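You operate a simulated robot arm through the tools that you are given. There is no shell and no other tool.

You run a simulated two-armed robot. Do the job below in one go: nothing can be reset, and whatever is moved stays where it is left.

Task
Warm the press up to 150 degrees at medium pressure.
Fine: pull the tray out once READY lights.

The check looks at the end state, three seconds after you hand in, the way a careful person would. Anything else that was tipped, shoved, dropped, spilled or broken makes it a failure.

Robot
Two 6-joint arms with fingered hands on one trunk that stands fixed in place. Base frame: the origin is at the foot of the trunk, x ahead of it, y to its left, z up. Units: m, rad, N and s.
The left shoulder is at [0.02, 0.157, 0.829], the right one opposite. With the tool pointing down near the work surface each hand reaches from about 0.34 to 0.84 m from the base axis, measured 20 degrees to its own side. Payload 4.1 kg a hand.
The tool frame of a hand sits at the grasp point between the pads (the TCP): z along the fingers, y along the line on which they close. The tips reach 0.033 m beyond it. The gripper opens to 0.112 m. The gripper's body begins 0.039 m behind the TCP. The gripper is a hand of 4 fingers: y runs from the thumb to the fingers, the wrist lies at [-0.016, -0.118, -0.2] in the tool frame, and closing takes about 1.5 s.
Orientation is told as [roll, pitch, yaw] about the base's x, y, z axes, in that order, counted from this pose: with the fingers straight down and the wrist toward the robot, the tool's x, y and z point along [0, 1, 0], [1, 0, 0] and [0, 0, -1] of the base frame.

Tools
- The arms move only by the tool nudge_tool. It takes "left_deltas", "right_deltas" or both (then of equal length, played together; a hand with none holds still); each is a list that holds one entry, the list of rows, each a list of 7 numbers: the shift along the tool's x, y, z in m, then the turn, a rotation vector about the tool's x, y, z in rad, then the finger opening in m, from 0 to 0.112. In form: [[[tx, ty, tz, wx, wy, wz, fingers], ...]]. A call has 1 to 20 rows; each row is the pose to reach, as a shift and turn from the pose commanded when the call began, along the tool's axes at that moment. Rows are played at 5 a second. More than 0.05 m and 0.15 rad between two rows, or a gripper value outside its range, and nothing of the call is played. A pose out of reach is approached as far as the arm can. The call stops where the force on the tool passes 90 N (or 10 N more than at its start, if that is more) or the arm is blocked; 0.2 s more then pass. The fingers move at their own pace (about 0.072 m/s each) and stop on an object; they squeeze with about 28 N. The grip force told is the motor's: it shows also when the fingers shut on nothing. Time passes only in rows, and 0.2 s behind the last, so rows that repeat a pose let the fingers close. It gives the time, the measured TCP pose, the force on the tool (base axes), the opening and the grip force at its end, in the units of the frame above (readings bear some noise), with the torque about the TCP (base axes, N m) and any sound that the robot's microphone picked up.
- Cameras (640 x 400 px; columns grow to the right, rows downward): "scene" is now at [0.0608, -0.029, 1.4792]; the picture's right is [-0.28, -0.96, 0.00], its down [-0.47, 0.14, -0.87] and it looks along [0.83, -0.24, -0.49] (base axes); focal length 282 px, centre (320, 200). "left" rides on the left gripper at [-0.066, -0.089, -0.13] in its tool frame; the picture's right is [-0.79, -0.29, 0.54], its down [0.55, -0.71, 0.44] and it looks along [0.26, 0.64, 0.72] (tool axes); focal length 247 px, centre (320, 200). "right" rides on the right gripper at [0.066, -0.089, -0.13] in its tool frame; the picture's right is [-0.79, 0.29, -0.54], its down [-0.55, -0.71, 0.44] and it looks along [-0.26, 0.64, 0.72] (tool axes); focal length 247 px, centre (320, 200). There is no depth. A picture from a camera that has moved, and an enlarged one, comes with that camera's place and axes in the base frame and with its lens. The place of the scene camera against the robot may be out by one fixed shift of up to 0.012 m in any direction.
- grab_frame(camera): a new picture of that camera. The clock stands still meanwhile.
- grasp_type(shape, hand): the hand has 4 fingers and takes this shape, open, in about a second: jaw (thumb against the fingers, like two jaws); tri (thumb and two fingers); tip (a fingertip pinch); poke (one finger out to press); point (the index stretched); flat (the hand flat); cup (the hand cupped); fist (a fist). The gripper value then closes the fingers along that shape, each until it touches; the sizes above hold for jaw. It gives what a move gives, with no picture.
- aim_head(pan, tilt): turns the head with the scene camera to pan (to the left, within 1.501 rad either way) and tilt (down, from -0.506 to 1.204), counted from straight ahead of the robot. It gives what a move gives.
- zoom(camera, box): a new picture of the part [left, top, right, bottom] of that camera's present view, enlarged. The clock stands still meanwhile.
- finish_job(): hands the job in; it is judged then, once.

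Nothing tells you positions but the pictures and the camera data. Unless the task says otherwise, let go and move clear before handing in.

The tools are called after "Call:" as name(argument=value, ...) on one line, values as JSON. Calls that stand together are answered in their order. nudge_tool: Moves the arms, as the interface text tells. Its arguments: {"type":"object","properties":{"left_deltas":{"type":"array","items":{"type":"array","items":{"type":"array","items":{"type":"number"}}}},"right_deltas":{"type":"array","items":{"type":"array","items":{"type":"array","items":{"type":"number"}}}}},"required":[]} The other tools are called the same way: grasp_type (shape, hand) gives the hand a shape; aim_head (pan, tilt) turns the head that bears the scene camera; grab_frame (camera) takes a picture; zoom (camera, box) takes an enlarged picture of a part of a camera's view; finish_job () hands the job in.

At the start:

```text
clock: 0.0
left_tcp_pos: [0.3183, 0.0424, 1.2785]
left_ee_rot: [0.0, 0.0, -0.214]
left_ft_force: [0.1, -0.3, -0.2]
left_moment: [0.0, 0.02, -0.02]
left_grip_width: 0.1115
left_grip_force: 0.1
left_shape: jaw
right_tcp_pos: [0.3338, -0.2059, 1.292]
right_ee_rot: [0.0, 0.001, -0.212]
right_ft_force: [-0.5, 0.9, 0.1]
right_moment: [-0.03, 0.03, -0.01]
right_grip_width: 0.1116
right_grip_force: 0.0
right_shape: jaw
head pan, tilt: [-0.283, 0.517]
```

scene: 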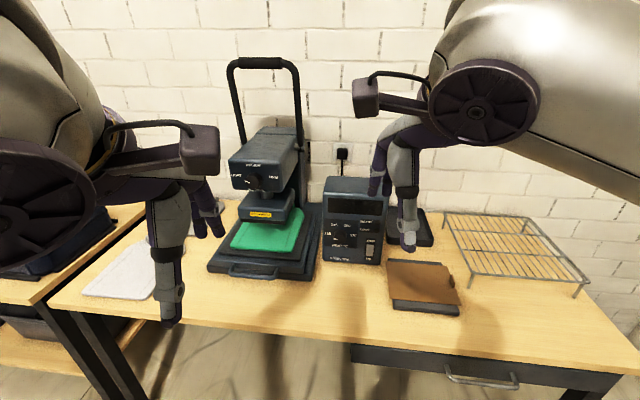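
right: 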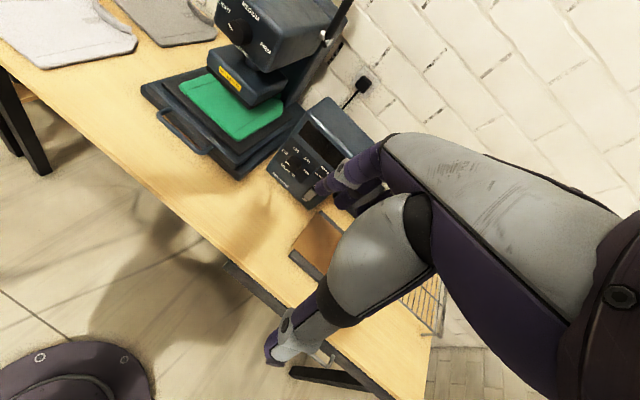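
left: 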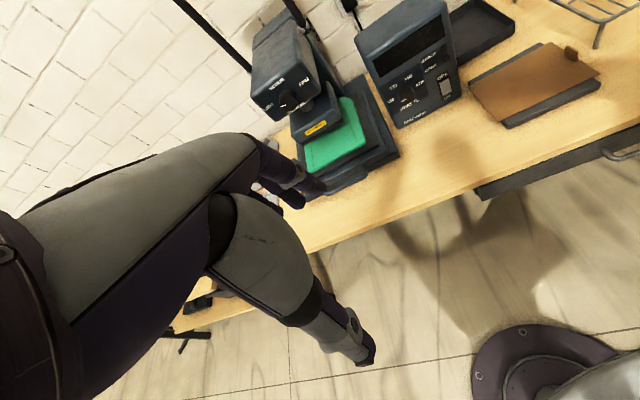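

I see a heat press with a green pad on its tray, a lever frame, and a control box with a dial and a power switch to its right. I'll zoom in to read the labels before moving anything.

Call:
zoom(camera="scene", box=[300, 160, 420, 280])

Call:
zoom(camera="scene", box=[190, 120, 330, 290])

Call:
zoom(camera="left", box=[340, 0, 500, 140])

Call:
zoom(camera="right", box=[200, 0, 380, 220])

```text
3.33 times, centred on (360, 220) of scene
camera zoom: at [0.0608, -0.029, 1.4792], right [-0.28, -0.96, 0.0], down [-0.47, 0.14, -0.87], along [0.83, -0.24, -0.49], focal length 940 px, centre (187, 133)
```

zoom: 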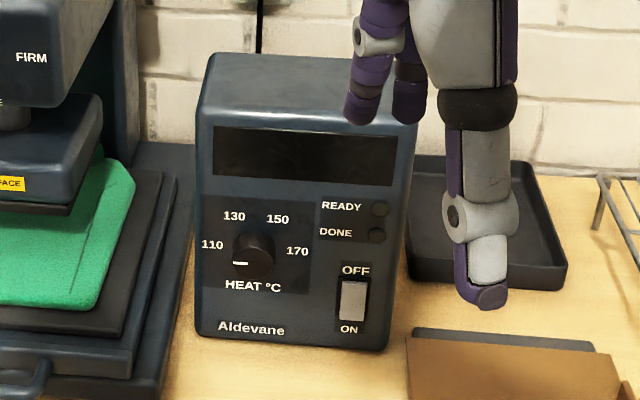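

```text
2.35 times, centred on (260, 205) of scene
camera zoom: at [0.0608, -0.029, 1.4792], right [-0.28, -0.96, 0.0], down [-0.47, 0.14, -0.87], along [0.83, -0.24, -0.49], focal length 664 px, centre (461, 188)
```

zoom: 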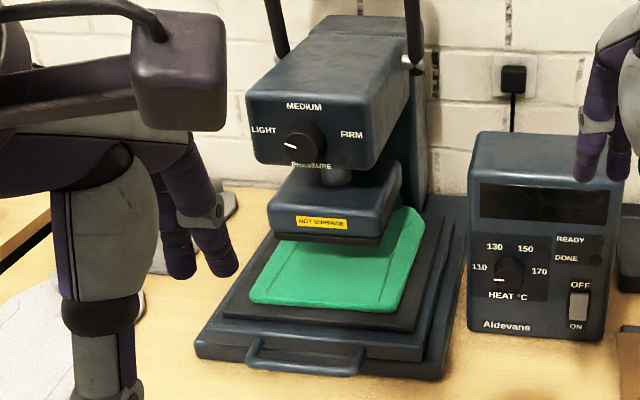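

```text
2.86 times, centred on (420, 70) of left
camera zoom: at [0.2169, -0.0032, 1.4091], right [-0.45, -0.71, -0.54], down [-0.58, 0.69, -0.44], along [0.68, 0.12, -0.72], focal length 706 px, centre (34, 571)
```

zoom: 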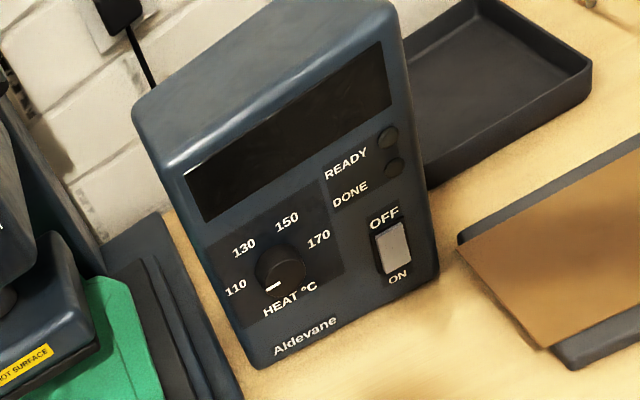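

```text
1.82 times, centred on (290, 110) of right
camera zoom: at [0.2608, -0.1226, 1.4214], right [0.11, -0.83, 0.54], down [-0.81, -0.39, -0.44], along [0.57, -0.39, -0.72], focal length 449 px, centre (374, 364)
```

zoom: 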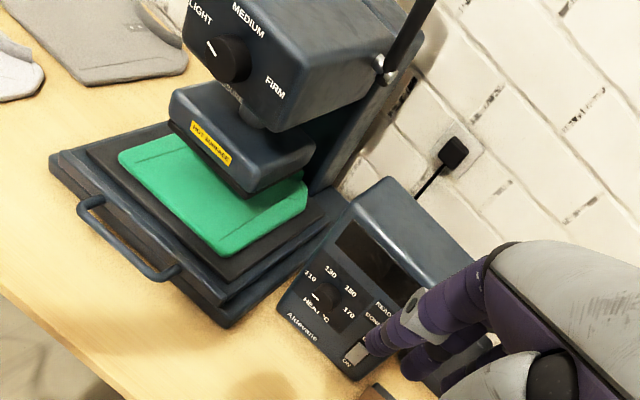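

The heat dial sits below 110, the pressure dial is on LIGHT and the rocker is OFF. I put the heat knob near (0.72, -0.28, 0.93) and the pressure knob near (0.81, -0.05, 1.12). I'll lower the hands a little and spread them, which clears the scene view and gives the wrist cameras a wider baseline.

Call:
nudge_tool(left_deltas=[[[0.023, 0.004, 0.032, 0, 0, 0.057, 0.112], [0.046, 0.007, 0.063, 0, 0, 0.114, 0.112], [0.069, 0.011, 0.095, 0, 0, 0.171, 0.112], [0.092, 0.014, 0.126, 0, 0, 0.229, 0.112], [0.1145, 0.018, 0.158, 0, 0, 0.286, 0.112]]], right_deltas=[[[-0.033, 0.0124, 0.028, 0, 0, -0.06, 0.112], [-0.066, 0.025, 0.057, 0, 0, -0.12, 0.112], [-0.099, 0.037, 0.085, 0, 0, -0.18, 0.112], [-0.132, 0.05, 0.114, 0, 0, -0.24, 0.112], [-0.1646, 0.062, 0.142, 0, 0, -0.3, 0.112]]])

Call:
grab_frame(camera="scene")

Call:
grab_frame(camera="left")

Call:
grab_frame(camera="right")

```text
clock: 1.2
left_tcp_pos: [0.3588, 0.1521, 1.1179]
left_ee_rot: [0.001, -0.001, -0.5]
left_ft_force: [-0.6, -0.1, 0.0]
left_moment: [0.0, 0.01, -0.01]
left_grip_width: 0.1116
left_grip_force: 0.1
left_shape: jaw
right_tcp_pos: [0.3592, -0.3815, 1.1472]
right_ee_rot: [0.002, -0.001, 0.087]
right_ft_force: [-0.5, 0.0, -0.3]
right_moment: [0.01, -0.03, 0.02]
right_grip_width: 0.1121
right_grip_force: 0.1
right_shape: jaw
head pan, tilt: [-0.283, 0.517]
```

```text
taken
```

scene: 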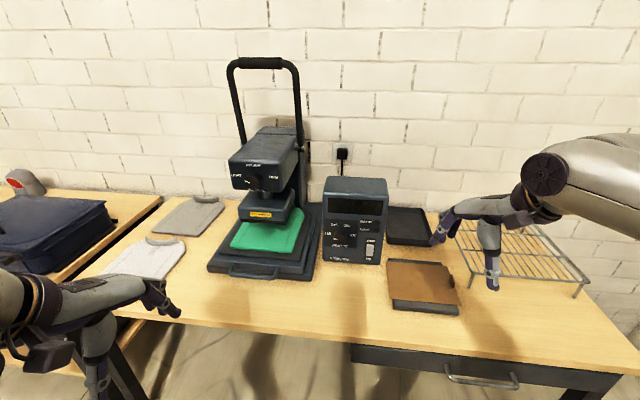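

```text
taken
camera left: at [0.2493, 0.1368, 1.2472], right [-0.63, -0.56, -0.54], down [-0.36, 0.83, -0.44], along [0.69, -0.08, -0.72], focal length 247 px, centre (320, 200)
```

left: 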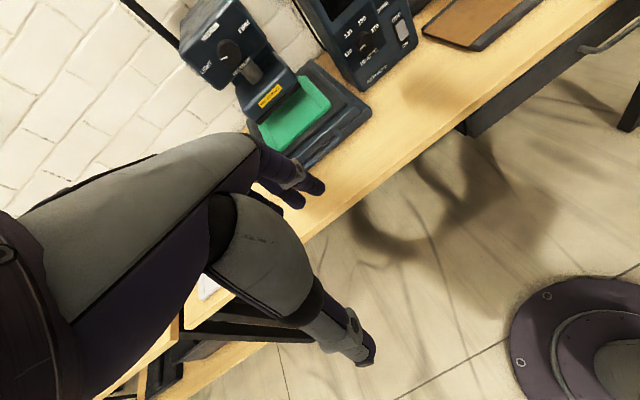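

```text
taken
camera right: at [0.2645, -0.3241, 1.2765], right [0.35, -0.77, 0.54], down [-0.66, -0.61, -0.44], along [0.66, -0.2, -0.72], focal length 247 px, centre (320, 200)
```

right: 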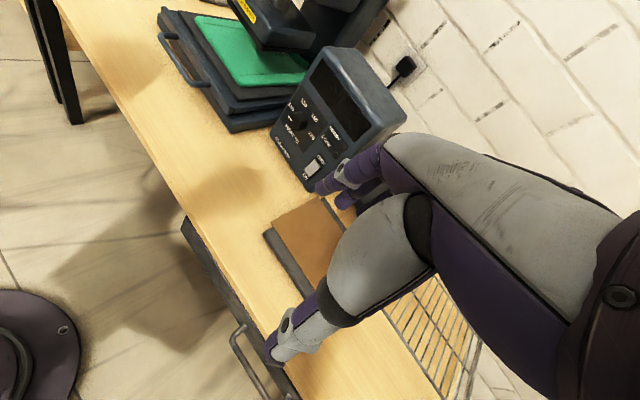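

Both wrist cameras now see the panel and the press across a baseline of almost half a metre. I'll zoom in on each to measure points accurately.

Call:
zoom(camera="left", box=[300, 0, 428, 100])

Call:
zoom(camera="right", box=[256, 40, 416, 200])

Call:
zoom(camera="scene", box=[310, 165, 410, 275])

Call:
zoom(camera="scene", box=[190, 110, 340, 290])

Call:
zoom(camera="right", box=[140, 0, 320, 140])

Call:
zoom(camera="left", box=[170, 0, 370, 170])

```text
4.00 times, centred on (364, 50) of left
camera zoom: at [0.2493, 0.1368, 1.2472], right [-0.63, -0.56, -0.54], down [-0.36, 0.83, -0.44], along [0.69, -0.08, -0.72], focal length 988 px, centre (144, 800)
```

zoom: 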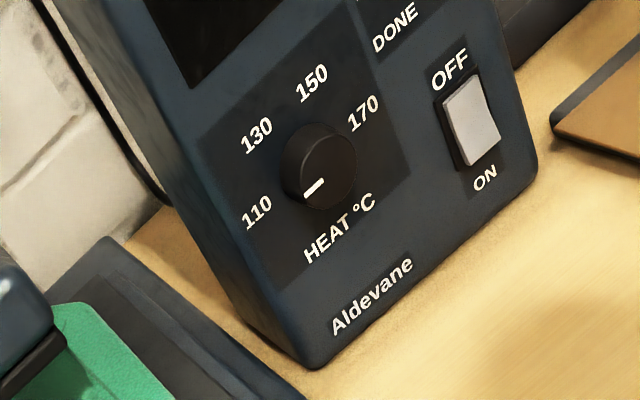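

```text
2.50 times, centred on (336, 120) of right
camera zoom: at [0.2645, -0.3241, 1.2765], right [0.35, -0.77, 0.54], down [-0.66, -0.61, -0.44], along [0.66, -0.2, -0.72], focal length 617 px, centre (280, 400)
```

zoom: 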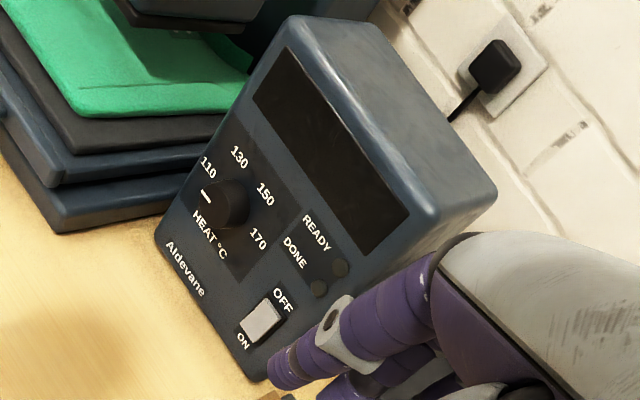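

```text
3.64 times, centred on (360, 220) of scene
camera zoom: at [0.0605, -0.029, 1.4792], right [-0.28, -0.96, 0.0], down [-0.47, 0.14, -0.87], along [0.83, -0.24, -0.49], focal length 1026 px, centre (174, 127)
```

zoom: 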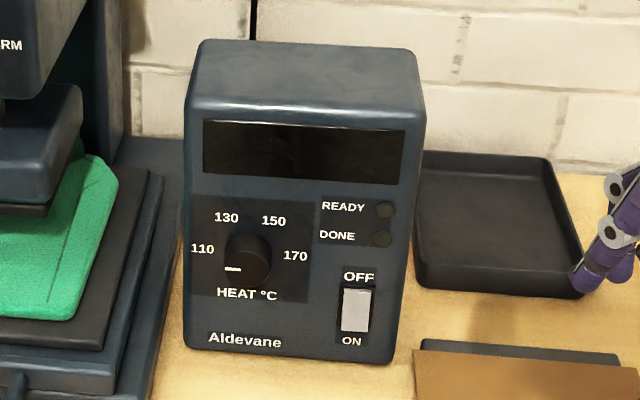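

```text
2.22 times, centred on (265, 200) of scene
camera zoom: at [0.0605, -0.029, 1.4792], right [-0.28, -0.96, 0.0], down [-0.47, 0.14, -0.87], along [0.83, -0.24, -0.49], focal length 627 px, centre (442, 200)
```

zoom: 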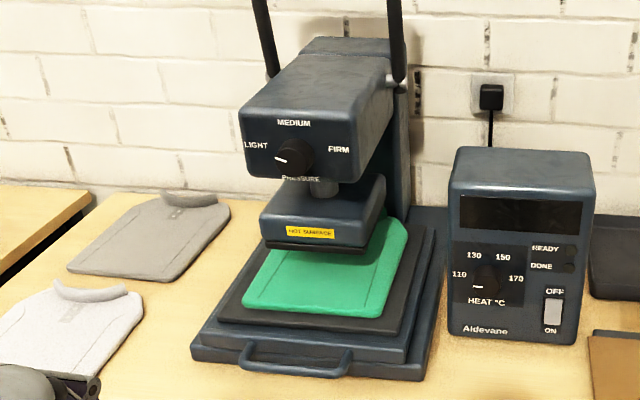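

```text
2.86 times, centred on (230, 70) of right
camera zoom: at [0.2645, -0.3241, 1.2765], right [0.35, -0.77, 0.54], down [-0.66, -0.61, -0.44], along [0.66, -0.2, -0.72], focal length 706 px, centre (577, 571)
```

zoom: 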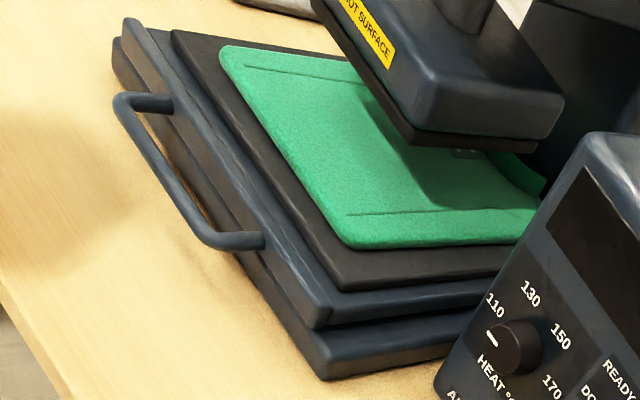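

```text
2.35 times, centred on (270, 85) of left
camera zoom: at [0.2493, 0.1368, 1.2472], right [-0.63, -0.56, -0.54], down [-0.36, 0.83, -0.44], along [0.69, -0.08, -0.72], focal length 581 px, centre (438, 471)
```

zoom: 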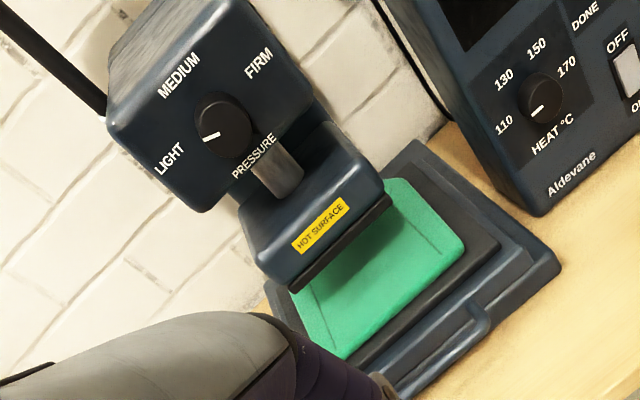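

I now have consistent estimates. The whole workstation is yawed about -0.4 rad, and both panels are vertical. The heat knob face is at about (0.733, -0.291, 0.922), the rocker at (0.707, -0.386, 0.870), the pressure knob face at (0.820, -0.047, 1.115) and the tray handle near (0.71, 0.0, 0.85). First I'll bring the left hand to a fingers-forward pose in front of the pressure knob.

Call:
nudge_tool(left_deltas=[[[0.0028, 0.031, 0.0003, -0.1427, 0.0072, -0.0072, 0.1], [0.0055, 0.062, 0.0006, -0.2854, 0.0143, -0.0143, 0.09], [0.0083, 0.093, 0.0008, -0.428, 0.0215, -0.0215, 0.08], [0.011, 0.124, 0.001, -0.5707, 0.0286, -0.0286, 0.08], [0.0138, 0.155, 0.0013, -0.7134, 0.0358, -0.0358, 0.08], [0.0165, 0.186, 0.0016, -0.8561, 0.0429, -0.0429, 0.08], [0.0193, 0.217, 0.0019, -0.9988, 0.05, -0.05, 0.08], [0.022, 0.248, 0.0022, -1.1415, 0.0572, -0.0572, 0.08], [0.0248, 0.279, 0.0025, -1.2841, 0.0644, -0.0644, 0.08], [0.0275, 0.31, 0.0027, -1.4268, 0.0715, -0.0715, 0.08], [0.0303, 0.341, 0.003, -1.5695, 0.0787, -0.0787, 0.08]]])

Call:
grab_frame(camera="scene")

Call:
grab_frame(camera="left")

```text
clock: 3.6
left_tcp_pos: [0.5926, -0.1541, 1.1782]
left_ee_rot: [-0.889, -1.405, 0.689]
left_ft_force: [-0.6, 1.0, 1.4]
left_moment: [-0.01, 0.07, -0.03]
left_grip_width: 0.08
left_grip_force: 0.0
left_shape: jaw
left hand out of reach, approached as far as the arm can: row 3, 4, 5, 6, 7, 8, 9, 10, 11
right_tcp_pos: [0.36, -0.3804, 1.1474]
right_ee_rot: [0.001, 0.001, 0.09]
right_ft_force: [-0.9, 0.7, 0.1]
right_moment: [-0.03, -0.06, -0.02]
right_grip_width: 0.1117
right_grip_force: 0.0
right_shape: jaw
head pan, tilt: [-0.283, 0.517]
```

```text
taken
```

scene: 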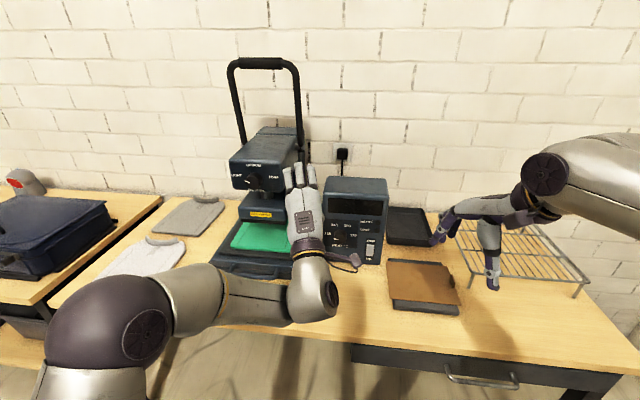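

```text
taken
camera left: at [0.4426, -0.2003, 1.1126], right [0.34, -0.91, -0.24], down [0.44, 0.37, -0.82], along [0.83, 0.17, 0.53], focal length 247 px, centre (320, 200)
```

left: 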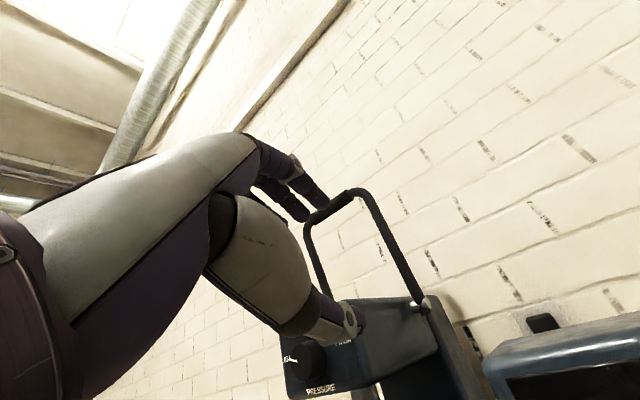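

The left arm couldn't hold that path: it reached the orientation but stopped well to the right of the goal. I'll send a zero move to see which pose counts as commanded, then try a rolled wrist.

Call:
nudge_tool(left_deltas=[[[0, 0, 0, 0, 0, 0, 0.08], [0, 0, 0, 0, 0, 0, 0.08]]])

Call:
nudge_tool(left_deltas=[[[0.02, 0, 0, 0, 0, 0.14, 0.08], [0.04, 0, 0, 0, 0, 0.28, 0.08], [0.06, 0, 0, 0, 0, 0.42, 0.08], [0.08, 0, 0, 0, 0, 0.56, 0.08]]])

```text
clock: 4.2
left_tcp_pos: [0.5933, -0.1547, 1.1778]
left_ee_rot: [-0.864, -1.404, 0.663]
left_ft_force: [0.1, 0.2, 0.4]
left_moment: [0.01, -0.05, 0.03]
left_grip_width: 0.0802
left_grip_force: 0.0
left_shape: jaw
right_tcp_pos: [0.3595, -0.3823, 1.1482]
right_ee_rot: [-0.001, 0.001, 0.09]
right_ft_force: [0.8, 0.2, -0.6]
right_moment: [0.02, -0.03, 0.0]
right_grip_width: 0.1117
right_grip_force: 0.1
right_shape: jaw
head pan, tilt: [-0.283, 0.517]
```

```text
clock: 5.2
left_tcp_pos: [0.5264, -0.1822, 1.2134]
left_ee_rot: [1.115, -1.143, -1.242]
left_ft_force: [0.4, -0.5, 0.4]
left_moment: [0.0, 0.01, -0.01]
left_grip_width: 0.08
left_grip_force: 0.0
left_shape: jaw
left hand out of reach, approached as far as the arm can: row 1, 2, 3, 4
right_tcp_pos: [0.3597, -0.3808, 1.1477]
right_ee_rot: [0.001, 0.002, 0.09]
right_ft_force: [0.1, -0.1, -0.3]
right_moment: [0.02, 0.02, -0.01]
right_grip_width: 0.1116
right_grip_force: 0.1
right_shape: jaw
head pan, tilt: [-0.283, 0.517]
```

Call:
grab_frame(camera="scene")

Call:
aim_head(pan=0.5, tilt=0.8)

Call:
grab_frame(camera="scene")

```text
taken
```

scene: 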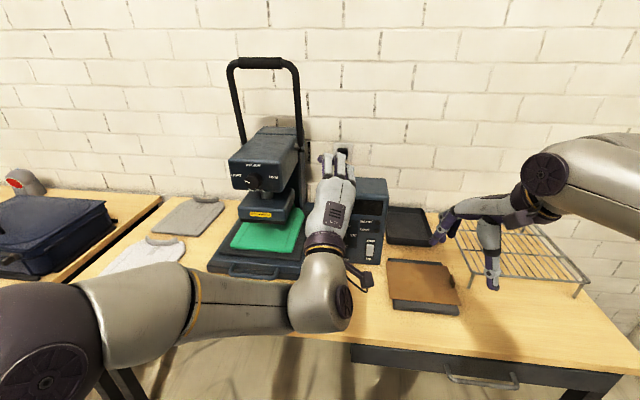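

```text
clock: 6.3
left_tcp_pos: [0.5268, -0.1818, 1.2124]
left_ee_rot: [1.113, -1.148, -1.239]
left_ft_force: [0.4, 0.4, -0.6]
left_moment: [-0.03, -0.03, 0.01]
left_grip_width: 0.0799
left_grip_force: 0.1
left_shape: jaw
right_tcp_pos: [0.3595, -0.3812, 1.1462]
right_ee_rot: [-0.001, -0.001, 0.089]
right_ft_force: [-1.0, -0.6, -0.9]
right_moment: [-0.01, -0.01, 0.03]
right_grip_width: 0.1116
right_grip_force: 0.0
right_shape: jaw
head pan, tilt: [0.499, 0.799]
```

```text
taken
```

scene: 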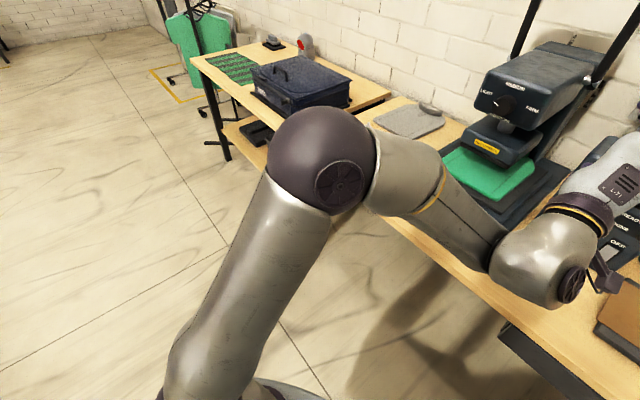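

The pictures explain it. With the fingers forward and the tool y axis up, the palm points upward, which folds the wrist past its limit. Keeping the wrist out to the side, to the left for the left arm, should be natural. I'll back the left arm out to its tool-down pose first.

Call:
nudge_tool(left_deltas=[[[0.027, -0.01, -0.016, 0.128, -0.0536, 0.002, 0.08], [0.054, -0.02, -0.032, 0.256, -0.107, 0.004, 0.08], [0.081, -0.03, -0.047, 0.384, -0.161, 0.006, 0.08], [0.108, -0.04, -0.063, 0.512, -0.214, 0.009, 0.08], [0.135, -0.05, -0.079, 0.64, -0.268, 0.011, 0.08], [0.163, -0.06, -0.095, 0.769, -0.322, 0.013, 0.08], [0.19, -0.07, -0.111, 0.897, -0.375, 0.015, 0.08], [0.217, -0.08, -0.126, 1.025, -0.429, 0.017, 0.08], [0.244, -0.09, -0.142, 1.153, -0.482, 0.019, 0.08], [0.271, -0.1, -0.158, 1.281, -0.536, 0.0215, 0.08]]])

Call:
grab_frame(camera="scene")

```text
clock: 8.5
left_tcp_pos: [0.3883, 0.1264, 1.254]
left_ee_rot: [0.001, 0.004, -0.501]
left_ft_force: [-0.3, -0.4, -0.9]
left_moment: [0.02, 0.01, -0.01]
left_grip_width: 0.08
left_grip_force: 0.0
left_shape: jaw
right_tcp_pos: [0.3593, -0.3814, 1.147]
right_ee_rot: [0.0, 0.0, 0.089]
right_ft_force: [0.5, -0.1, -0.5]
right_moment: [0.03, 0.0, 0.02]
right_grip_width: 0.1115
right_grip_force: 0.0
right_shape: jaw
head pan, tilt: [0.499, 0.799]
```

```text
taken
```

scene: 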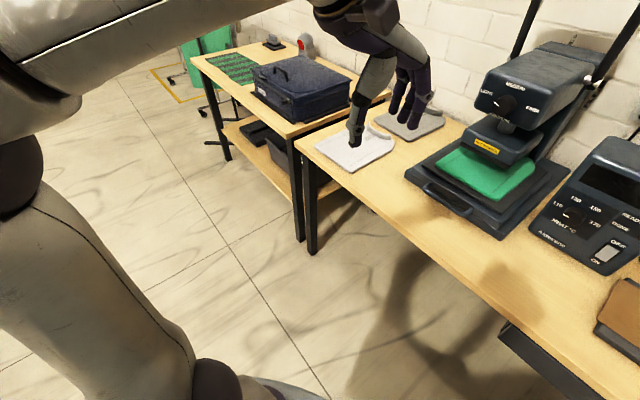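

It's back cleanly. Now I'll rotate the left hand so the fingers point along the press's axis, with the wrist out to the left and well short of the press.

Call:
nudge_tool(left_deltas=[[[0.002, 0.015, 0.007, -0.0757, 0.0837, 0.0757, 0.08], [0.005, 0.03, 0.014, -0.1513, 0.1673, 0.1513, 0.08], [0.007, 0.0445, 0.021, -0.227, 0.251, 0.227, 0.08], [0.009, 0.059, 0.028, -0.3027, 0.3347, 0.3027, 0.08], [0.012, 0.074, 0.035, -0.3783, 0.4183, 0.3783, 0.08], [0.014, 0.089, 0.042, -0.454, 0.502, 0.454, 0.08], [0.016, 0.104, 0.0485, -0.5297, 0.5857, 0.5297, 0.08], [0.019, 0.119, 0.055, -0.6053, 0.6693, 0.6053, 0.08], [0.021, 0.1335, 0.062, -0.681, 0.753, 0.681, 0.08], [0.023, 0.148, 0.069, -0.7567, 0.8367, 0.7567, 0.08], [0.026, 0.163, 0.076, -0.8323, 0.9203, 0.8323, 0.08], [0.028, 0.178, 0.083, -0.908, 1.004, 0.908, 0.08], [0.03, 0.193, 0.09, -0.9837, 1.0877, 0.9837, 0.08], [0.033, 0.208, 0.097, -1.0593, 1.1713, 1.0593, 0.08], [0.035, 0.2225, 0.104, -1.135, 1.255, 1.135, 0.08]]])

Call:
aim_head(pan=-0.283, tilt=0.517)

Call:
grab_frame(camera="scene")

Call:
grab_frame(camera="left")

```text
clock: 11.7
left_tcp_pos: [0.5985, 0.0482, 1.1536]
left_ee_rot: [1.573, 0.003, -1.973]
left_ft_force: [-0.2, -0.1, 0.7]
left_moment: [-0.03, 0.01, 0.03]
left_grip_width: 0.0799
left_grip_force: 0.0
left_shape: jaw
left hand out of reach, approached as far as the arm can: row 8, 9
right_tcp_pos: [0.3596, -0.3811, 1.1463]
right_ee_rot: [-0.001, 0.0, 0.09]
right_ft_force: [0.0, 0.1, -0.3]
right_moment: [-0.01, -0.05, -0.02]
right_grip_width: 0.1115
right_grip_force: 0.1
right_shape: jaw
head pan, tilt: [0.499, 0.799]
```

```text
clock: 12.8
left_tcp_pos: [0.5992, 0.0487, 1.1529]
left_ee_rot: [1.568, 0.002, -1.971]
left_ft_force: [0.0, -0.6, -0.9]
left_moment: [-0.02, -0.01, -0.03]
left_grip_width: 0.0802
left_grip_force: 0.0
left_shape: jaw
right_tcp_pos: [0.3603, -0.3811, 1.1482]
right_ee_rot: [-0.001, 0.002, 0.089]
right_ft_force: [-0.3, -0.3, -0.2]
right_moment: [-0.01, 0.01, 0.03]
right_grip_width: 0.1121
right_grip_force: 0.0
right_shape: jaw
head pan, tilt: [-0.283, 0.517]
```

```text
taken
```

scene: 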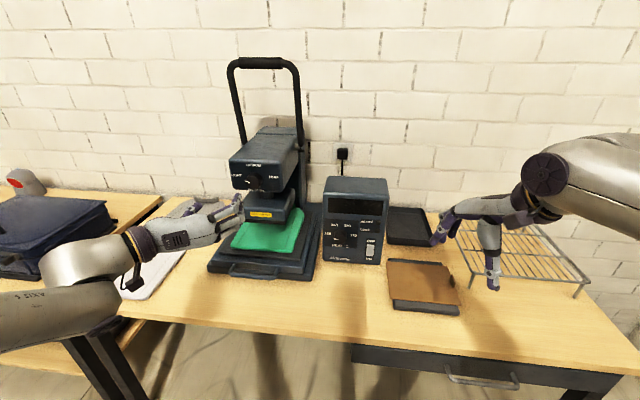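

```text
taken
camera left: at [0.5139, 0.1821, 1.0875], right [0.61, 0.06, -0.79], down [0.68, 0.48, 0.55], along [0.42, -0.87, 0.26], focal length 247 px, centre (320, 200)
```

left: 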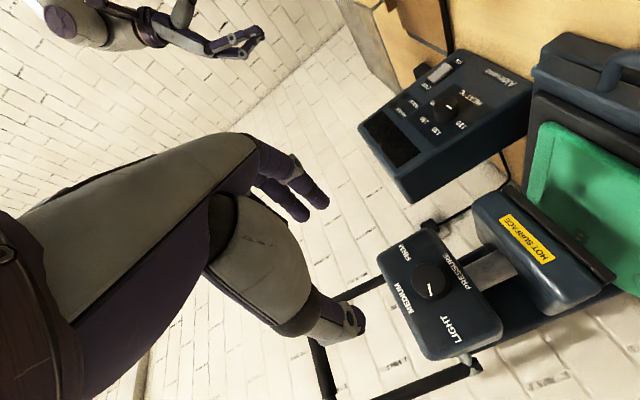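

That works: the left hand is fingers-forward with its wrist to the left. I'll zoom from this camera to refine the knob's position and its mark angle.

Call:
zoom(camera="left", box=[370, 220, 500, 360])

Call:
zoom(camera="scene", box=[215, 125, 305, 225])

Call:
zoom(camera="left", box=[350, 40, 540, 200])

```text
2.86 times, centred on (435, 290) of left
camera zoom: at [0.5139, 0.1821, 1.0875], right [0.61, 0.06, -0.79], down [0.68, 0.48, 0.55], along [0.42, -0.87, 0.26], focal length 706 px, centre (-9, -57)
```

zoom: 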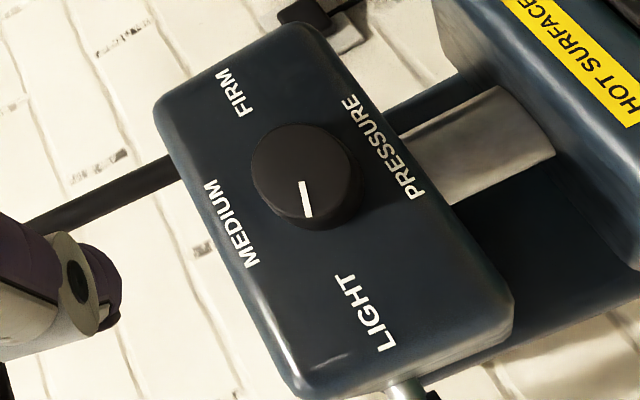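

```text
4.00 times, centred on (260, 175) of scene
camera zoom: at [0.0608, -0.0289, 1.4792], right [-0.28, -0.96, 0.0], down [-0.47, 0.14, -0.87], along [0.83, -0.24, -0.49], focal length 1128 px, centre (560, 300)
```

zoom: 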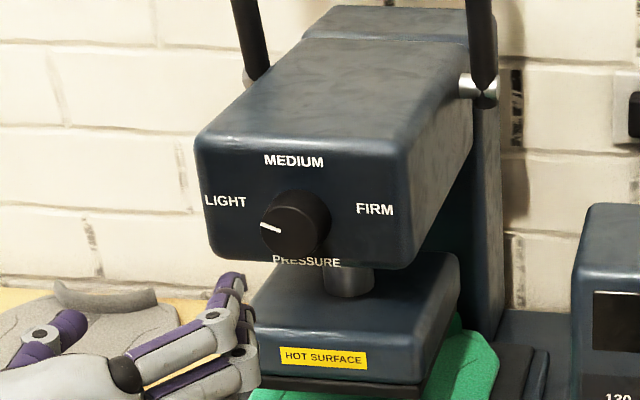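

```text
2.50 times, centred on (445, 120) of left
camera zoom: at [0.5139, 0.1821, 1.0875], right [0.61, 0.06, -0.79], down [0.68, 0.48, 0.55], along [0.42, -0.87, 0.26], focal length 617 px, centre (8, 400)
```

zoom: 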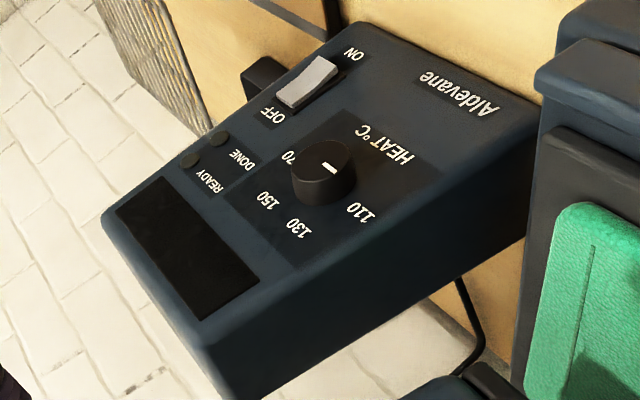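

Call:
zoom(camera="left", box=[410, 250, 460, 310])

Call:
zoom(camera="scene", box=[240, 155, 280, 195])

Call:
zoom(camera="left", box=[420, 75, 480, 135])

Call:
zoom(camera="scene", box=[320, 215, 390, 270])

```text
6.67 times, centred on (435, 280) of left
camera zoom: at [0.5139, 0.1821, 1.0875], right [0.61, 0.06, -0.79], down [0.68, 0.48, 0.55], along [0.42, -0.87, 0.26], focal length 1646 px, centre (-447, -333)
```

zoom: 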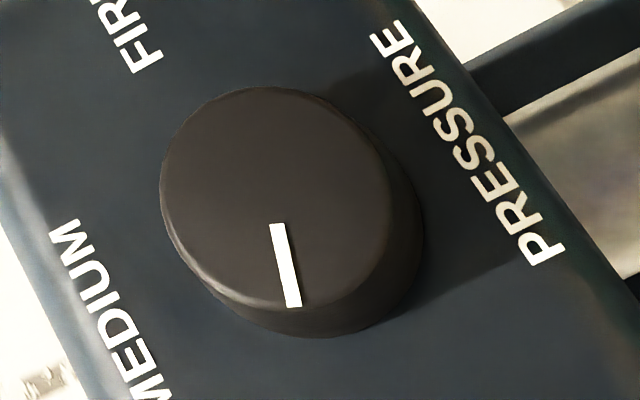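

```text
10.00 times, centred on (260, 175) of scene
camera zoom: at [0.0608, -0.0289, 1.4792], right [-0.28, -0.96, 0.0], down [-0.47, 0.14, -0.87], along [0.83, -0.24, -0.49], focal length 2821 px, centre (920, 450)
```

zoom: 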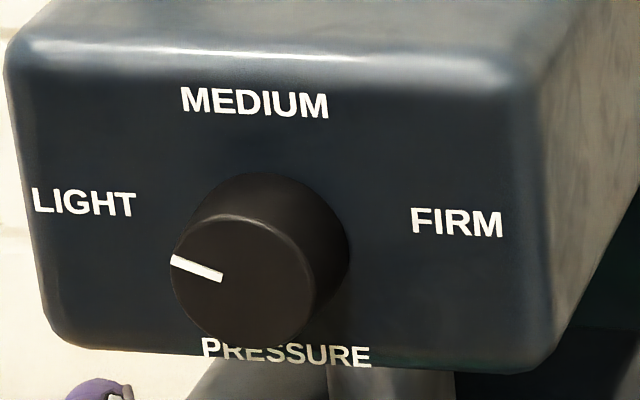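

```text
6.67 times, centred on (450, 105) of left
camera zoom: at [0.5139, 0.1821, 1.0875], right [0.61, 0.06, -0.79], down [0.68, 0.48, 0.55], along [0.42, -0.87, 0.26], focal length 1646 px, centre (-547, 833)
```

zoom: 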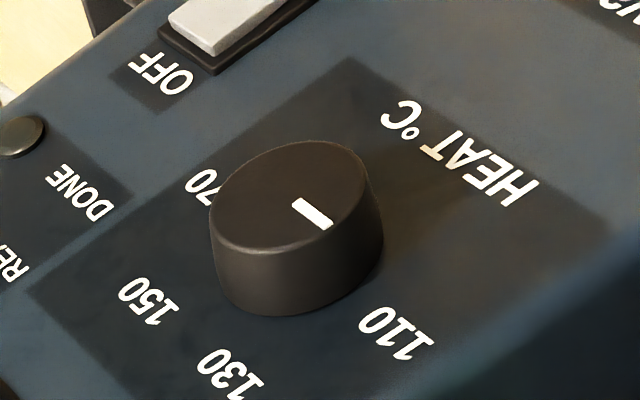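

```text
7.27 times, centred on (355, 242) of scene
camera zoom: at [0.0608, -0.0289, 1.4792], right [-0.28, -0.96, 0.0], down [-0.47, 0.14, -0.87], along [0.83, -0.24, -0.49], focal length 2052 px, centre (66, -109)
```

zoom: 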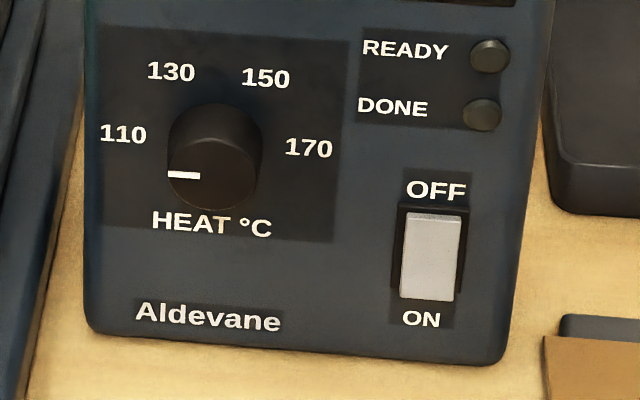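

The knobs protrude about 3 cm. The pressure mark sits about 70° anticlockwise of MEDIUM and the heat mark is at 110, about 120° short of 150. I'll move the left hand closer, staying short of the knob, and test the wrist roll in free air.

Call:
nudge_tool(left_deltas=[[[-0.012, 0.001, 0.04, 0, 0, 0, 0.08], [-0.024, 0.002, 0.08, 0, 0, 0, 0.08], [-0.0365, 0.003, 0.12, 0, 0, 0, 0.08], [-0.0365, 0.003, 0.12, 0, 0, 0.14, 0.08], [-0.0365, 0.003, 0.12, 0, 0, 0.28, 0.08], [-0.0365, 0.003, 0.12, 0, 0, 0.42, 0.08], [-0.0365, 0.003, 0.12, 0, 0, 0.56, 0.08], [-0.0365, 0.003, 0.12, 0, 0, 0.7, 0.08], [-0.0365, 0.003, 0.12, 0, 0, 0.84, 0.08], [-0.0365, 0.003, 0.12, 0, 0, 0.98, 0.08], [-0.0365, 0.003, 0.12, 0, 0, 1.1, 0.08], [-0.0365, 0.003, 0.12, 0, 0, 1.22, 0.08]]])

Call:
grab_frame(camera="scene")

Call:
grab_frame(camera="left")

```text
clock: 15.4
left_tcp_pos: [0.7091, -0.0002, 1.1148]
left_ee_rot: [1.566, 1.224, -1.974]
left_ft_force: [0.8, -0.5, -0.6]
left_moment: [-0.03, -0.02, -0.03]
left_grip_width: 0.0801
left_grip_force: 0.1
left_shape: jaw
right_tcp_pos: [0.359, -0.3816, 1.1474]
right_ee_rot: [0.0, -0.001, 0.087]
right_ft_force: [-0.3, 0.6, 0.0]
right_moment: [0.02, 0.03, 0.0]
right_grip_width: 0.1115
right_grip_force: 0.1
right_shape: jaw
head pan, tilt: [-0.283, 0.517]
```

```text
taken
```

scene: 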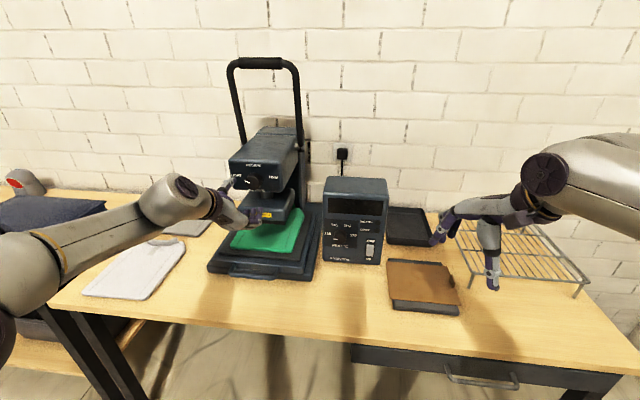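

```text
taken
camera left: at [0.6249, 0.136, 1.1763], right [0.82, 0.57, 0.0], down [0.29, -0.43, 0.86], along [0.48, -0.7, -0.52], focal length 247 px, centre (320, 200)
```

left: 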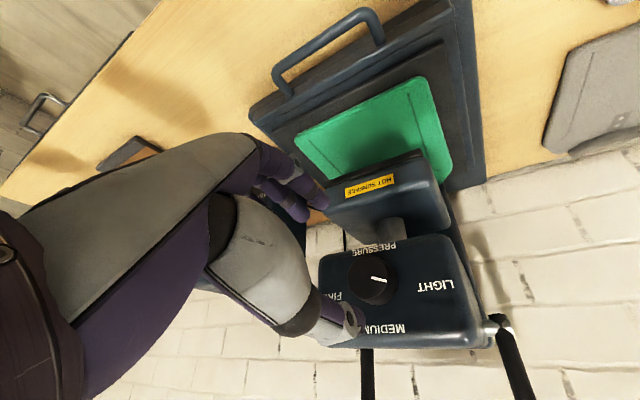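

The roll range works, and the knob lies right on the projected tool axis. I'll roll back to the wrist-left pose, advance over the knob and check before closing.

Call:
nudge_tool(left_deltas=[[[0, 0, 0, 0, 0, -0.14, 0.08], [0, 0, 0, 0, 0, -0.28, 0.08], [0, 0, 0, 0, 0, -0.42, 0.08], [0, 0, 0, 0, 0, -0.56, 0.08], [0, 0, 0, 0, 0, -0.7, 0.08], [0, 0, 0, 0, 0, -0.84, 0.08], [0, 0, 0, 0, 0, -0.98, 0.08], [0, 0, 0, 0, 0, -1.1, 0.08], [0, 0, 0, 0, 0, -1.22, 0.08], [0, 0, 0.03, 0, 0, -1.22, 0.08], [0, 0, 0.06, 0, 0, -1.22, 0.08], [0, 0, 0.08, 0, 0, -1.22, 0.08], [0, 0, 0.094, 0, 0, -1.22, 0.08]]])

Call:
grab_frame(camera="left")

Call:
zoom(camera="scene", box=[190, 120, 310, 220])

```text
clock: 18.2
left_tcp_pos: [0.7954, -0.0381, 1.1143]
left_ee_rot: [1.57, 0.002, -1.97]
left_ft_force: [-0.3, 1.0, -0.3]
left_moment: [-0.04, 0.01, -0.03]
left_grip_width: 0.08
left_grip_force: 0.1
left_shape: jaw
right_tcp_pos: [0.3607, -0.3816, 1.1475]
right_ee_rot: [0.0, 0.0, 0.09]
right_ft_force: [-0.8, 0.3, 0.7]
right_moment: [-0.02, -0.02, 0.01]
right_grip_width: 0.1117
right_grip_force: 0.2
right_shape: jaw
head pan, tilt: [-0.283, 0.517]
```

```text
taken
camera left: at [0.71, 0.0956, 1.0494], right [0.61, 0.06, -0.79], down [0.68, 0.48, 0.55], along [0.41, -0.87, 0.26], focal length 247 px, centre (320, 200)
```

left: 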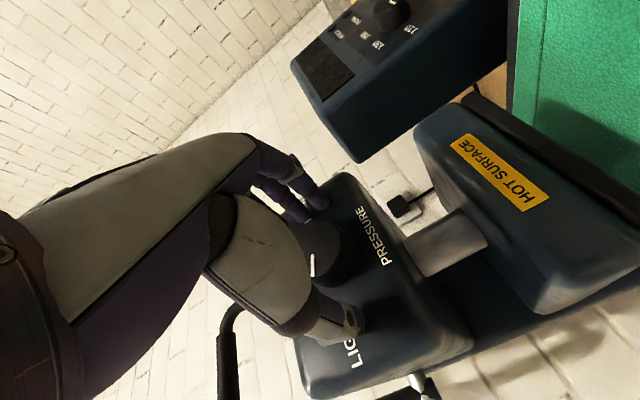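

```text
4.00 times, centred on (250, 170) of scene
camera zoom: at [0.0606, -0.0289, 1.4792], right [-0.28, -0.96, 0.0], down [-0.47, 0.14, -0.87], along [0.84, -0.24, -0.49], focal length 1128 px, centre (600, 320)
```

zoom: 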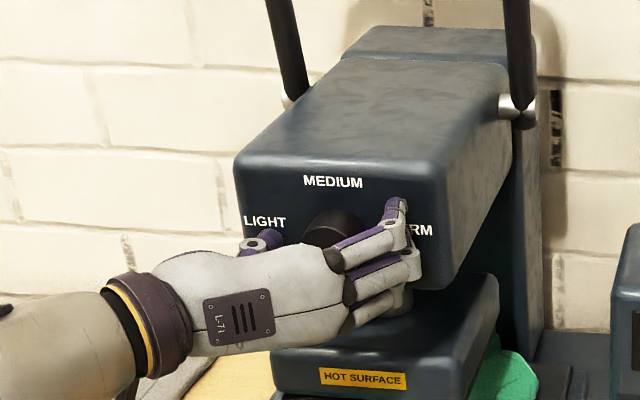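

The knob sits between the thumb and fingers. Closing now.

Call:
nudge_tool(left_deltas=[[[0, 0, 0, 0, 0, 0, 0.06], [0, 0, 0, 0, 0, 0, 0.045], [0, 0, 0, 0, 0, 0, 0.03], [0, 0, 0, 0, 0, 0, 0.03], [0, 0, 0, 0, 0, 0, 0.03], [0, 0, 0, 0, 0, 0, 0.03]]])

Call:
zoom(camera="left", box=[220, 130, 420, 380])

Call:
zoom(camera="scene", box=[190, 120, 310, 220])

```text
clock: 19.6
left_tcp_pos: [0.796, -0.0375, 1.1137]
left_ee_rot: [1.57, 0.001, -1.969]
left_ft_force: [2.6, 3.4, -2.0]
left_moment: [0.04, 0.05, 0.08]
left_grip_width: 0.0382
left_grip_force: 28.1
left_shape: jaw
right_tcp_pos: [0.3605, -0.3818, 1.1465]
right_ee_rot: [0.002, 0.001, 0.089]
right_ft_force: [0.0, -0.4, 0.3]
right_moment: [-0.02, -0.04, -0.01]
right_grip_width: 0.1117
right_grip_force: 0.0
right_shape: jaw
head pan, tilt: [-0.283, 0.517]
```

```text
1.60 times, centred on (320, 255) of left
camera zoom: at [0.7103, 0.0961, 1.0491], right [0.61, 0.06, -0.79], down [0.68, 0.48, 0.55], along [0.42, -0.87, 0.25], focal length 395 px, centre (320, 112)
```

zoom: 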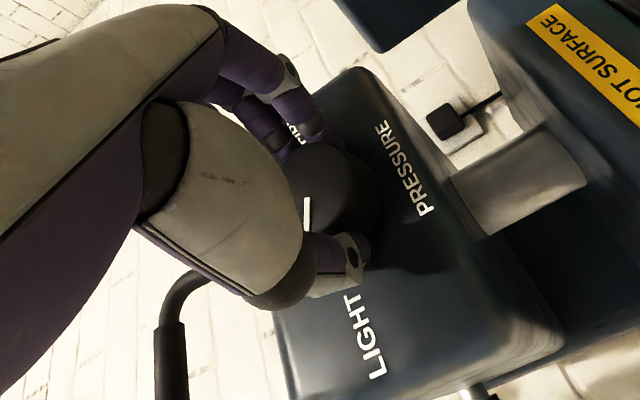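

```text
4.00 times, centred on (250, 170) of scene
camera zoom: at [0.0609, -0.0288, 1.4792], right [-0.28, -0.96, 0.0], down [-0.47, 0.14, -0.87], along [0.83, -0.24, -0.49], focal length 1128 px, centre (600, 320)
```

zoom: 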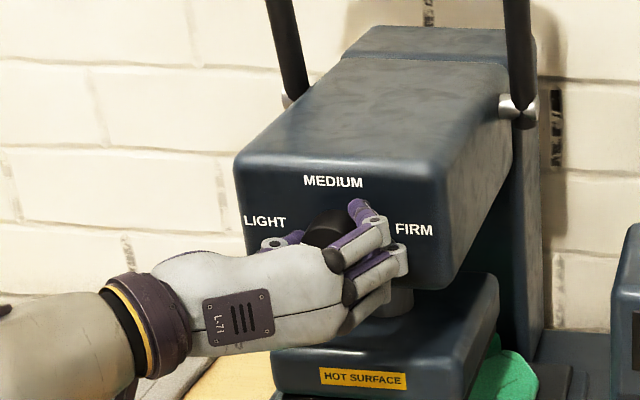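

The grip is firm at about 0.038 m with little side load. I'll turn clockwise by about 70° in small steps.

Call:
nudge_tool(left_deltas=[[[0, 0, 0, 0, 0, 0.1, 0.03], [0, 0, 0, 0, 0, 0.2, 0.03], [0, 0, 0, 0, 0, 0.3, 0.03], [0, 0, 0, 0, 0, 0.4, 0.03], [0, 0, 0, 0, 0, 0.5, 0.03], [0, 0, 0, 0, 0, 0.6, 0.03], [0, 0, 0, 0, 0, 0.7, 0.03], [0, 0, 0, 0, 0, 0.8, 0.03], [0, 0, 0, 0, 0, 0.9, 0.03], [0, 0, 0, 0, 0, 1.0, 0.03], [0, 0, 0, 0, 0, 1.1, 0.03], [0, 0, 0, 0, 0, 1.2, 0.03]]])

Call:
zoom(camera="left", box=[220, 130, 480, 380])

Call:
zoom(camera="scene", box=[190, 120, 310, 220])

```text
clock: 22.2
left_tcp_pos: [0.7766, -0.0258, 1.0944]
left_ee_rot: [1.596, 1.192, -1.963]
left_ft_force: [0.1, -0.2, -0.7]
left_moment: [0.02, -0.01, -0.01]
left_grip_width: 0.0275
left_grip_force: 28.1
left_shape: jaw
left hand out of reach, approached as far as the arm can: row 7, 8, 9, 10, 11, 12
right_tcp_pos: [0.3592, -0.3808, 1.146]
right_ee_rot: [0.002, 0.0, 0.088]
right_ft_force: [-0.8, 0.5, -1.3]
right_moment: [0.04, -0.04, 0.01]
right_grip_width: 0.1117
right_grip_force: 0.0
right_shape: jaw
head pan, tilt: [-0.283, 0.517]
```

```text
1.60 times, centred on (350, 255) of left
camera zoom: at [0.6962, 0.1137, 1.1514], right [0.83, 0.55, -0.02], down [0.29, -0.4, 0.87], along [0.47, -0.73, -0.49], focal length 395 px, centre (272, 112)
```

zoom: 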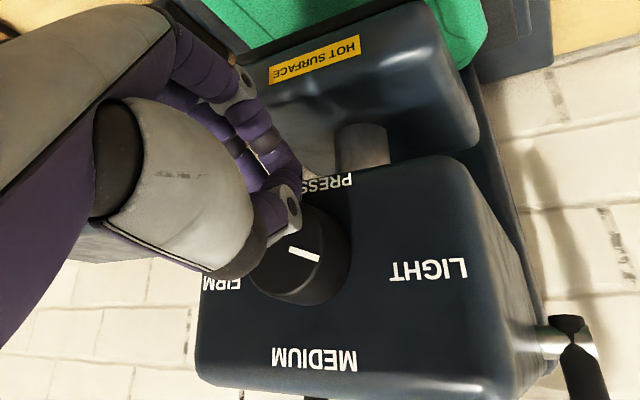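

```text
4.00 times, centred on (250, 170) of scene
camera zoom: at [0.0608, -0.0295, 1.4792], right [-0.28, -0.96, 0.0], down [-0.47, 0.14, -0.87], along [0.83, -0.24, -0.49], focal length 1128 px, centre (600, 320)
```

zoom: 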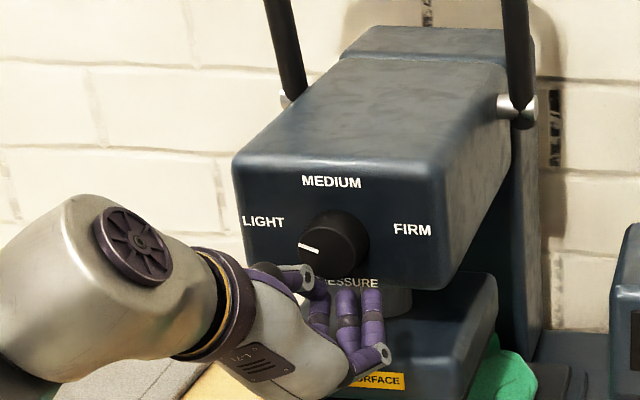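

The arm ran out of reach partway through the turn and slipped off, so the knob hasn't moved. The wrist has to stay lower. I'll back out, re-align, and test a start pose with the wrist lower and to the left.

Call:
nudge_tool(left_deltas=[[[0, 0, -0.03, 0, 0, 0, 0.03], [0, 0, -0.06, 0, 0, 0, 0.03], [0, 0, -0.1, 0, 0, 0, 0.06], [0, 0, -0.12, 0, 0, -0.14, 0.08], [0, 0, -0.12, 0, 0, -0.28, 0.08], [0, 0, -0.12, 0, 0, -0.42, 0.08], [0, 0, -0.12, 0, 0, -0.56, 0.08], [0, 0, -0.12, 0, 0, -0.7, 0.08], [0, 0, -0.12, 0, 0, -0.84, 0.08], [0, 0, -0.12, 0, 0, -0.98, 0.08], [0, 0, -0.12, 0, 0, -1.1, 0.08], [0, 0, -0.12, 0, 0, -1.2, 0.08], [0, 0, -0.12, 0, 0, -1.33, 0.08], [0, 0, -0.12, 0, 0, -1.46, 0.08], [0, 0, -0.12, 0, 0, -1.6, 0.08], [0, 0, -0.12, 0, 0, -1.74, 0.08]]])

Call:
zoom(camera="scene", box=[170, 100, 330, 240])

Call:
grab_frame(camera="left")

```text
clock: 25.6
left_tcp_pos: [0.6674, 0.0244, 1.0964]
left_ee_rot: [1.569, -0.538, -1.968]
left_ft_force: [-0.3, -0.8, 0.0]
left_moment: [0.0, -0.01, -0.02]
left_grip_width: 0.0796
left_grip_force: 0.0
left_shape: jaw
right_tcp_pos: [0.3599, -0.3804, 1.1464]
right_ee_rot: [0.0, -0.001, 0.087]
right_ft_force: [-0.2, 0.2, 0.3]
right_moment: [0.01, 0.0, 0.02]
right_grip_width: 0.1117
right_grip_force: 0.1
right_shape: jaw
head pan, tilt: [-0.283, 0.517]
```

```text
2.86 times, centred on (250, 170) of scene
camera zoom: at [0.0607, -0.0289, 1.4792], right [-0.28, -0.96, 0.0], down [-0.47, 0.14, -0.87], along [0.83, -0.24, -0.49], focal length 806 px, centre (520, 286)
```

zoom: 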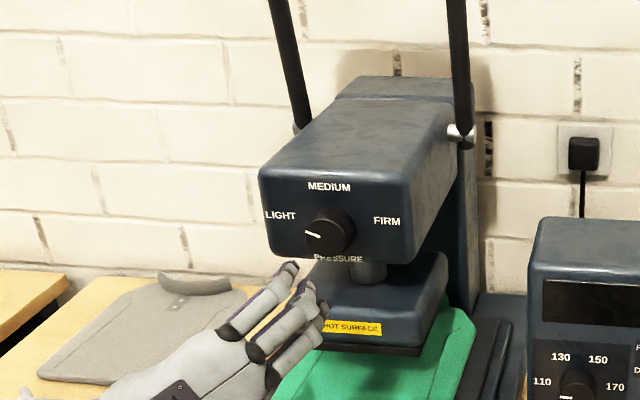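

```text
taken
camera left: at [0.564, 0.1156, 0.9951], right [0.43, -0.36, -0.83], down [0.75, 0.65, 0.11], along [0.5, -0.67, 0.55], focal length 247 px, centre (320, 200)
```

left: 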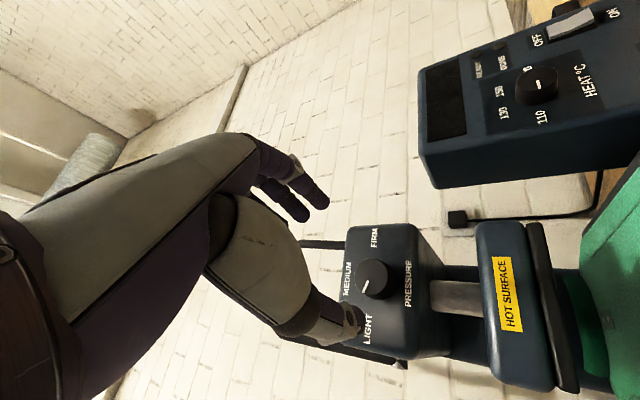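

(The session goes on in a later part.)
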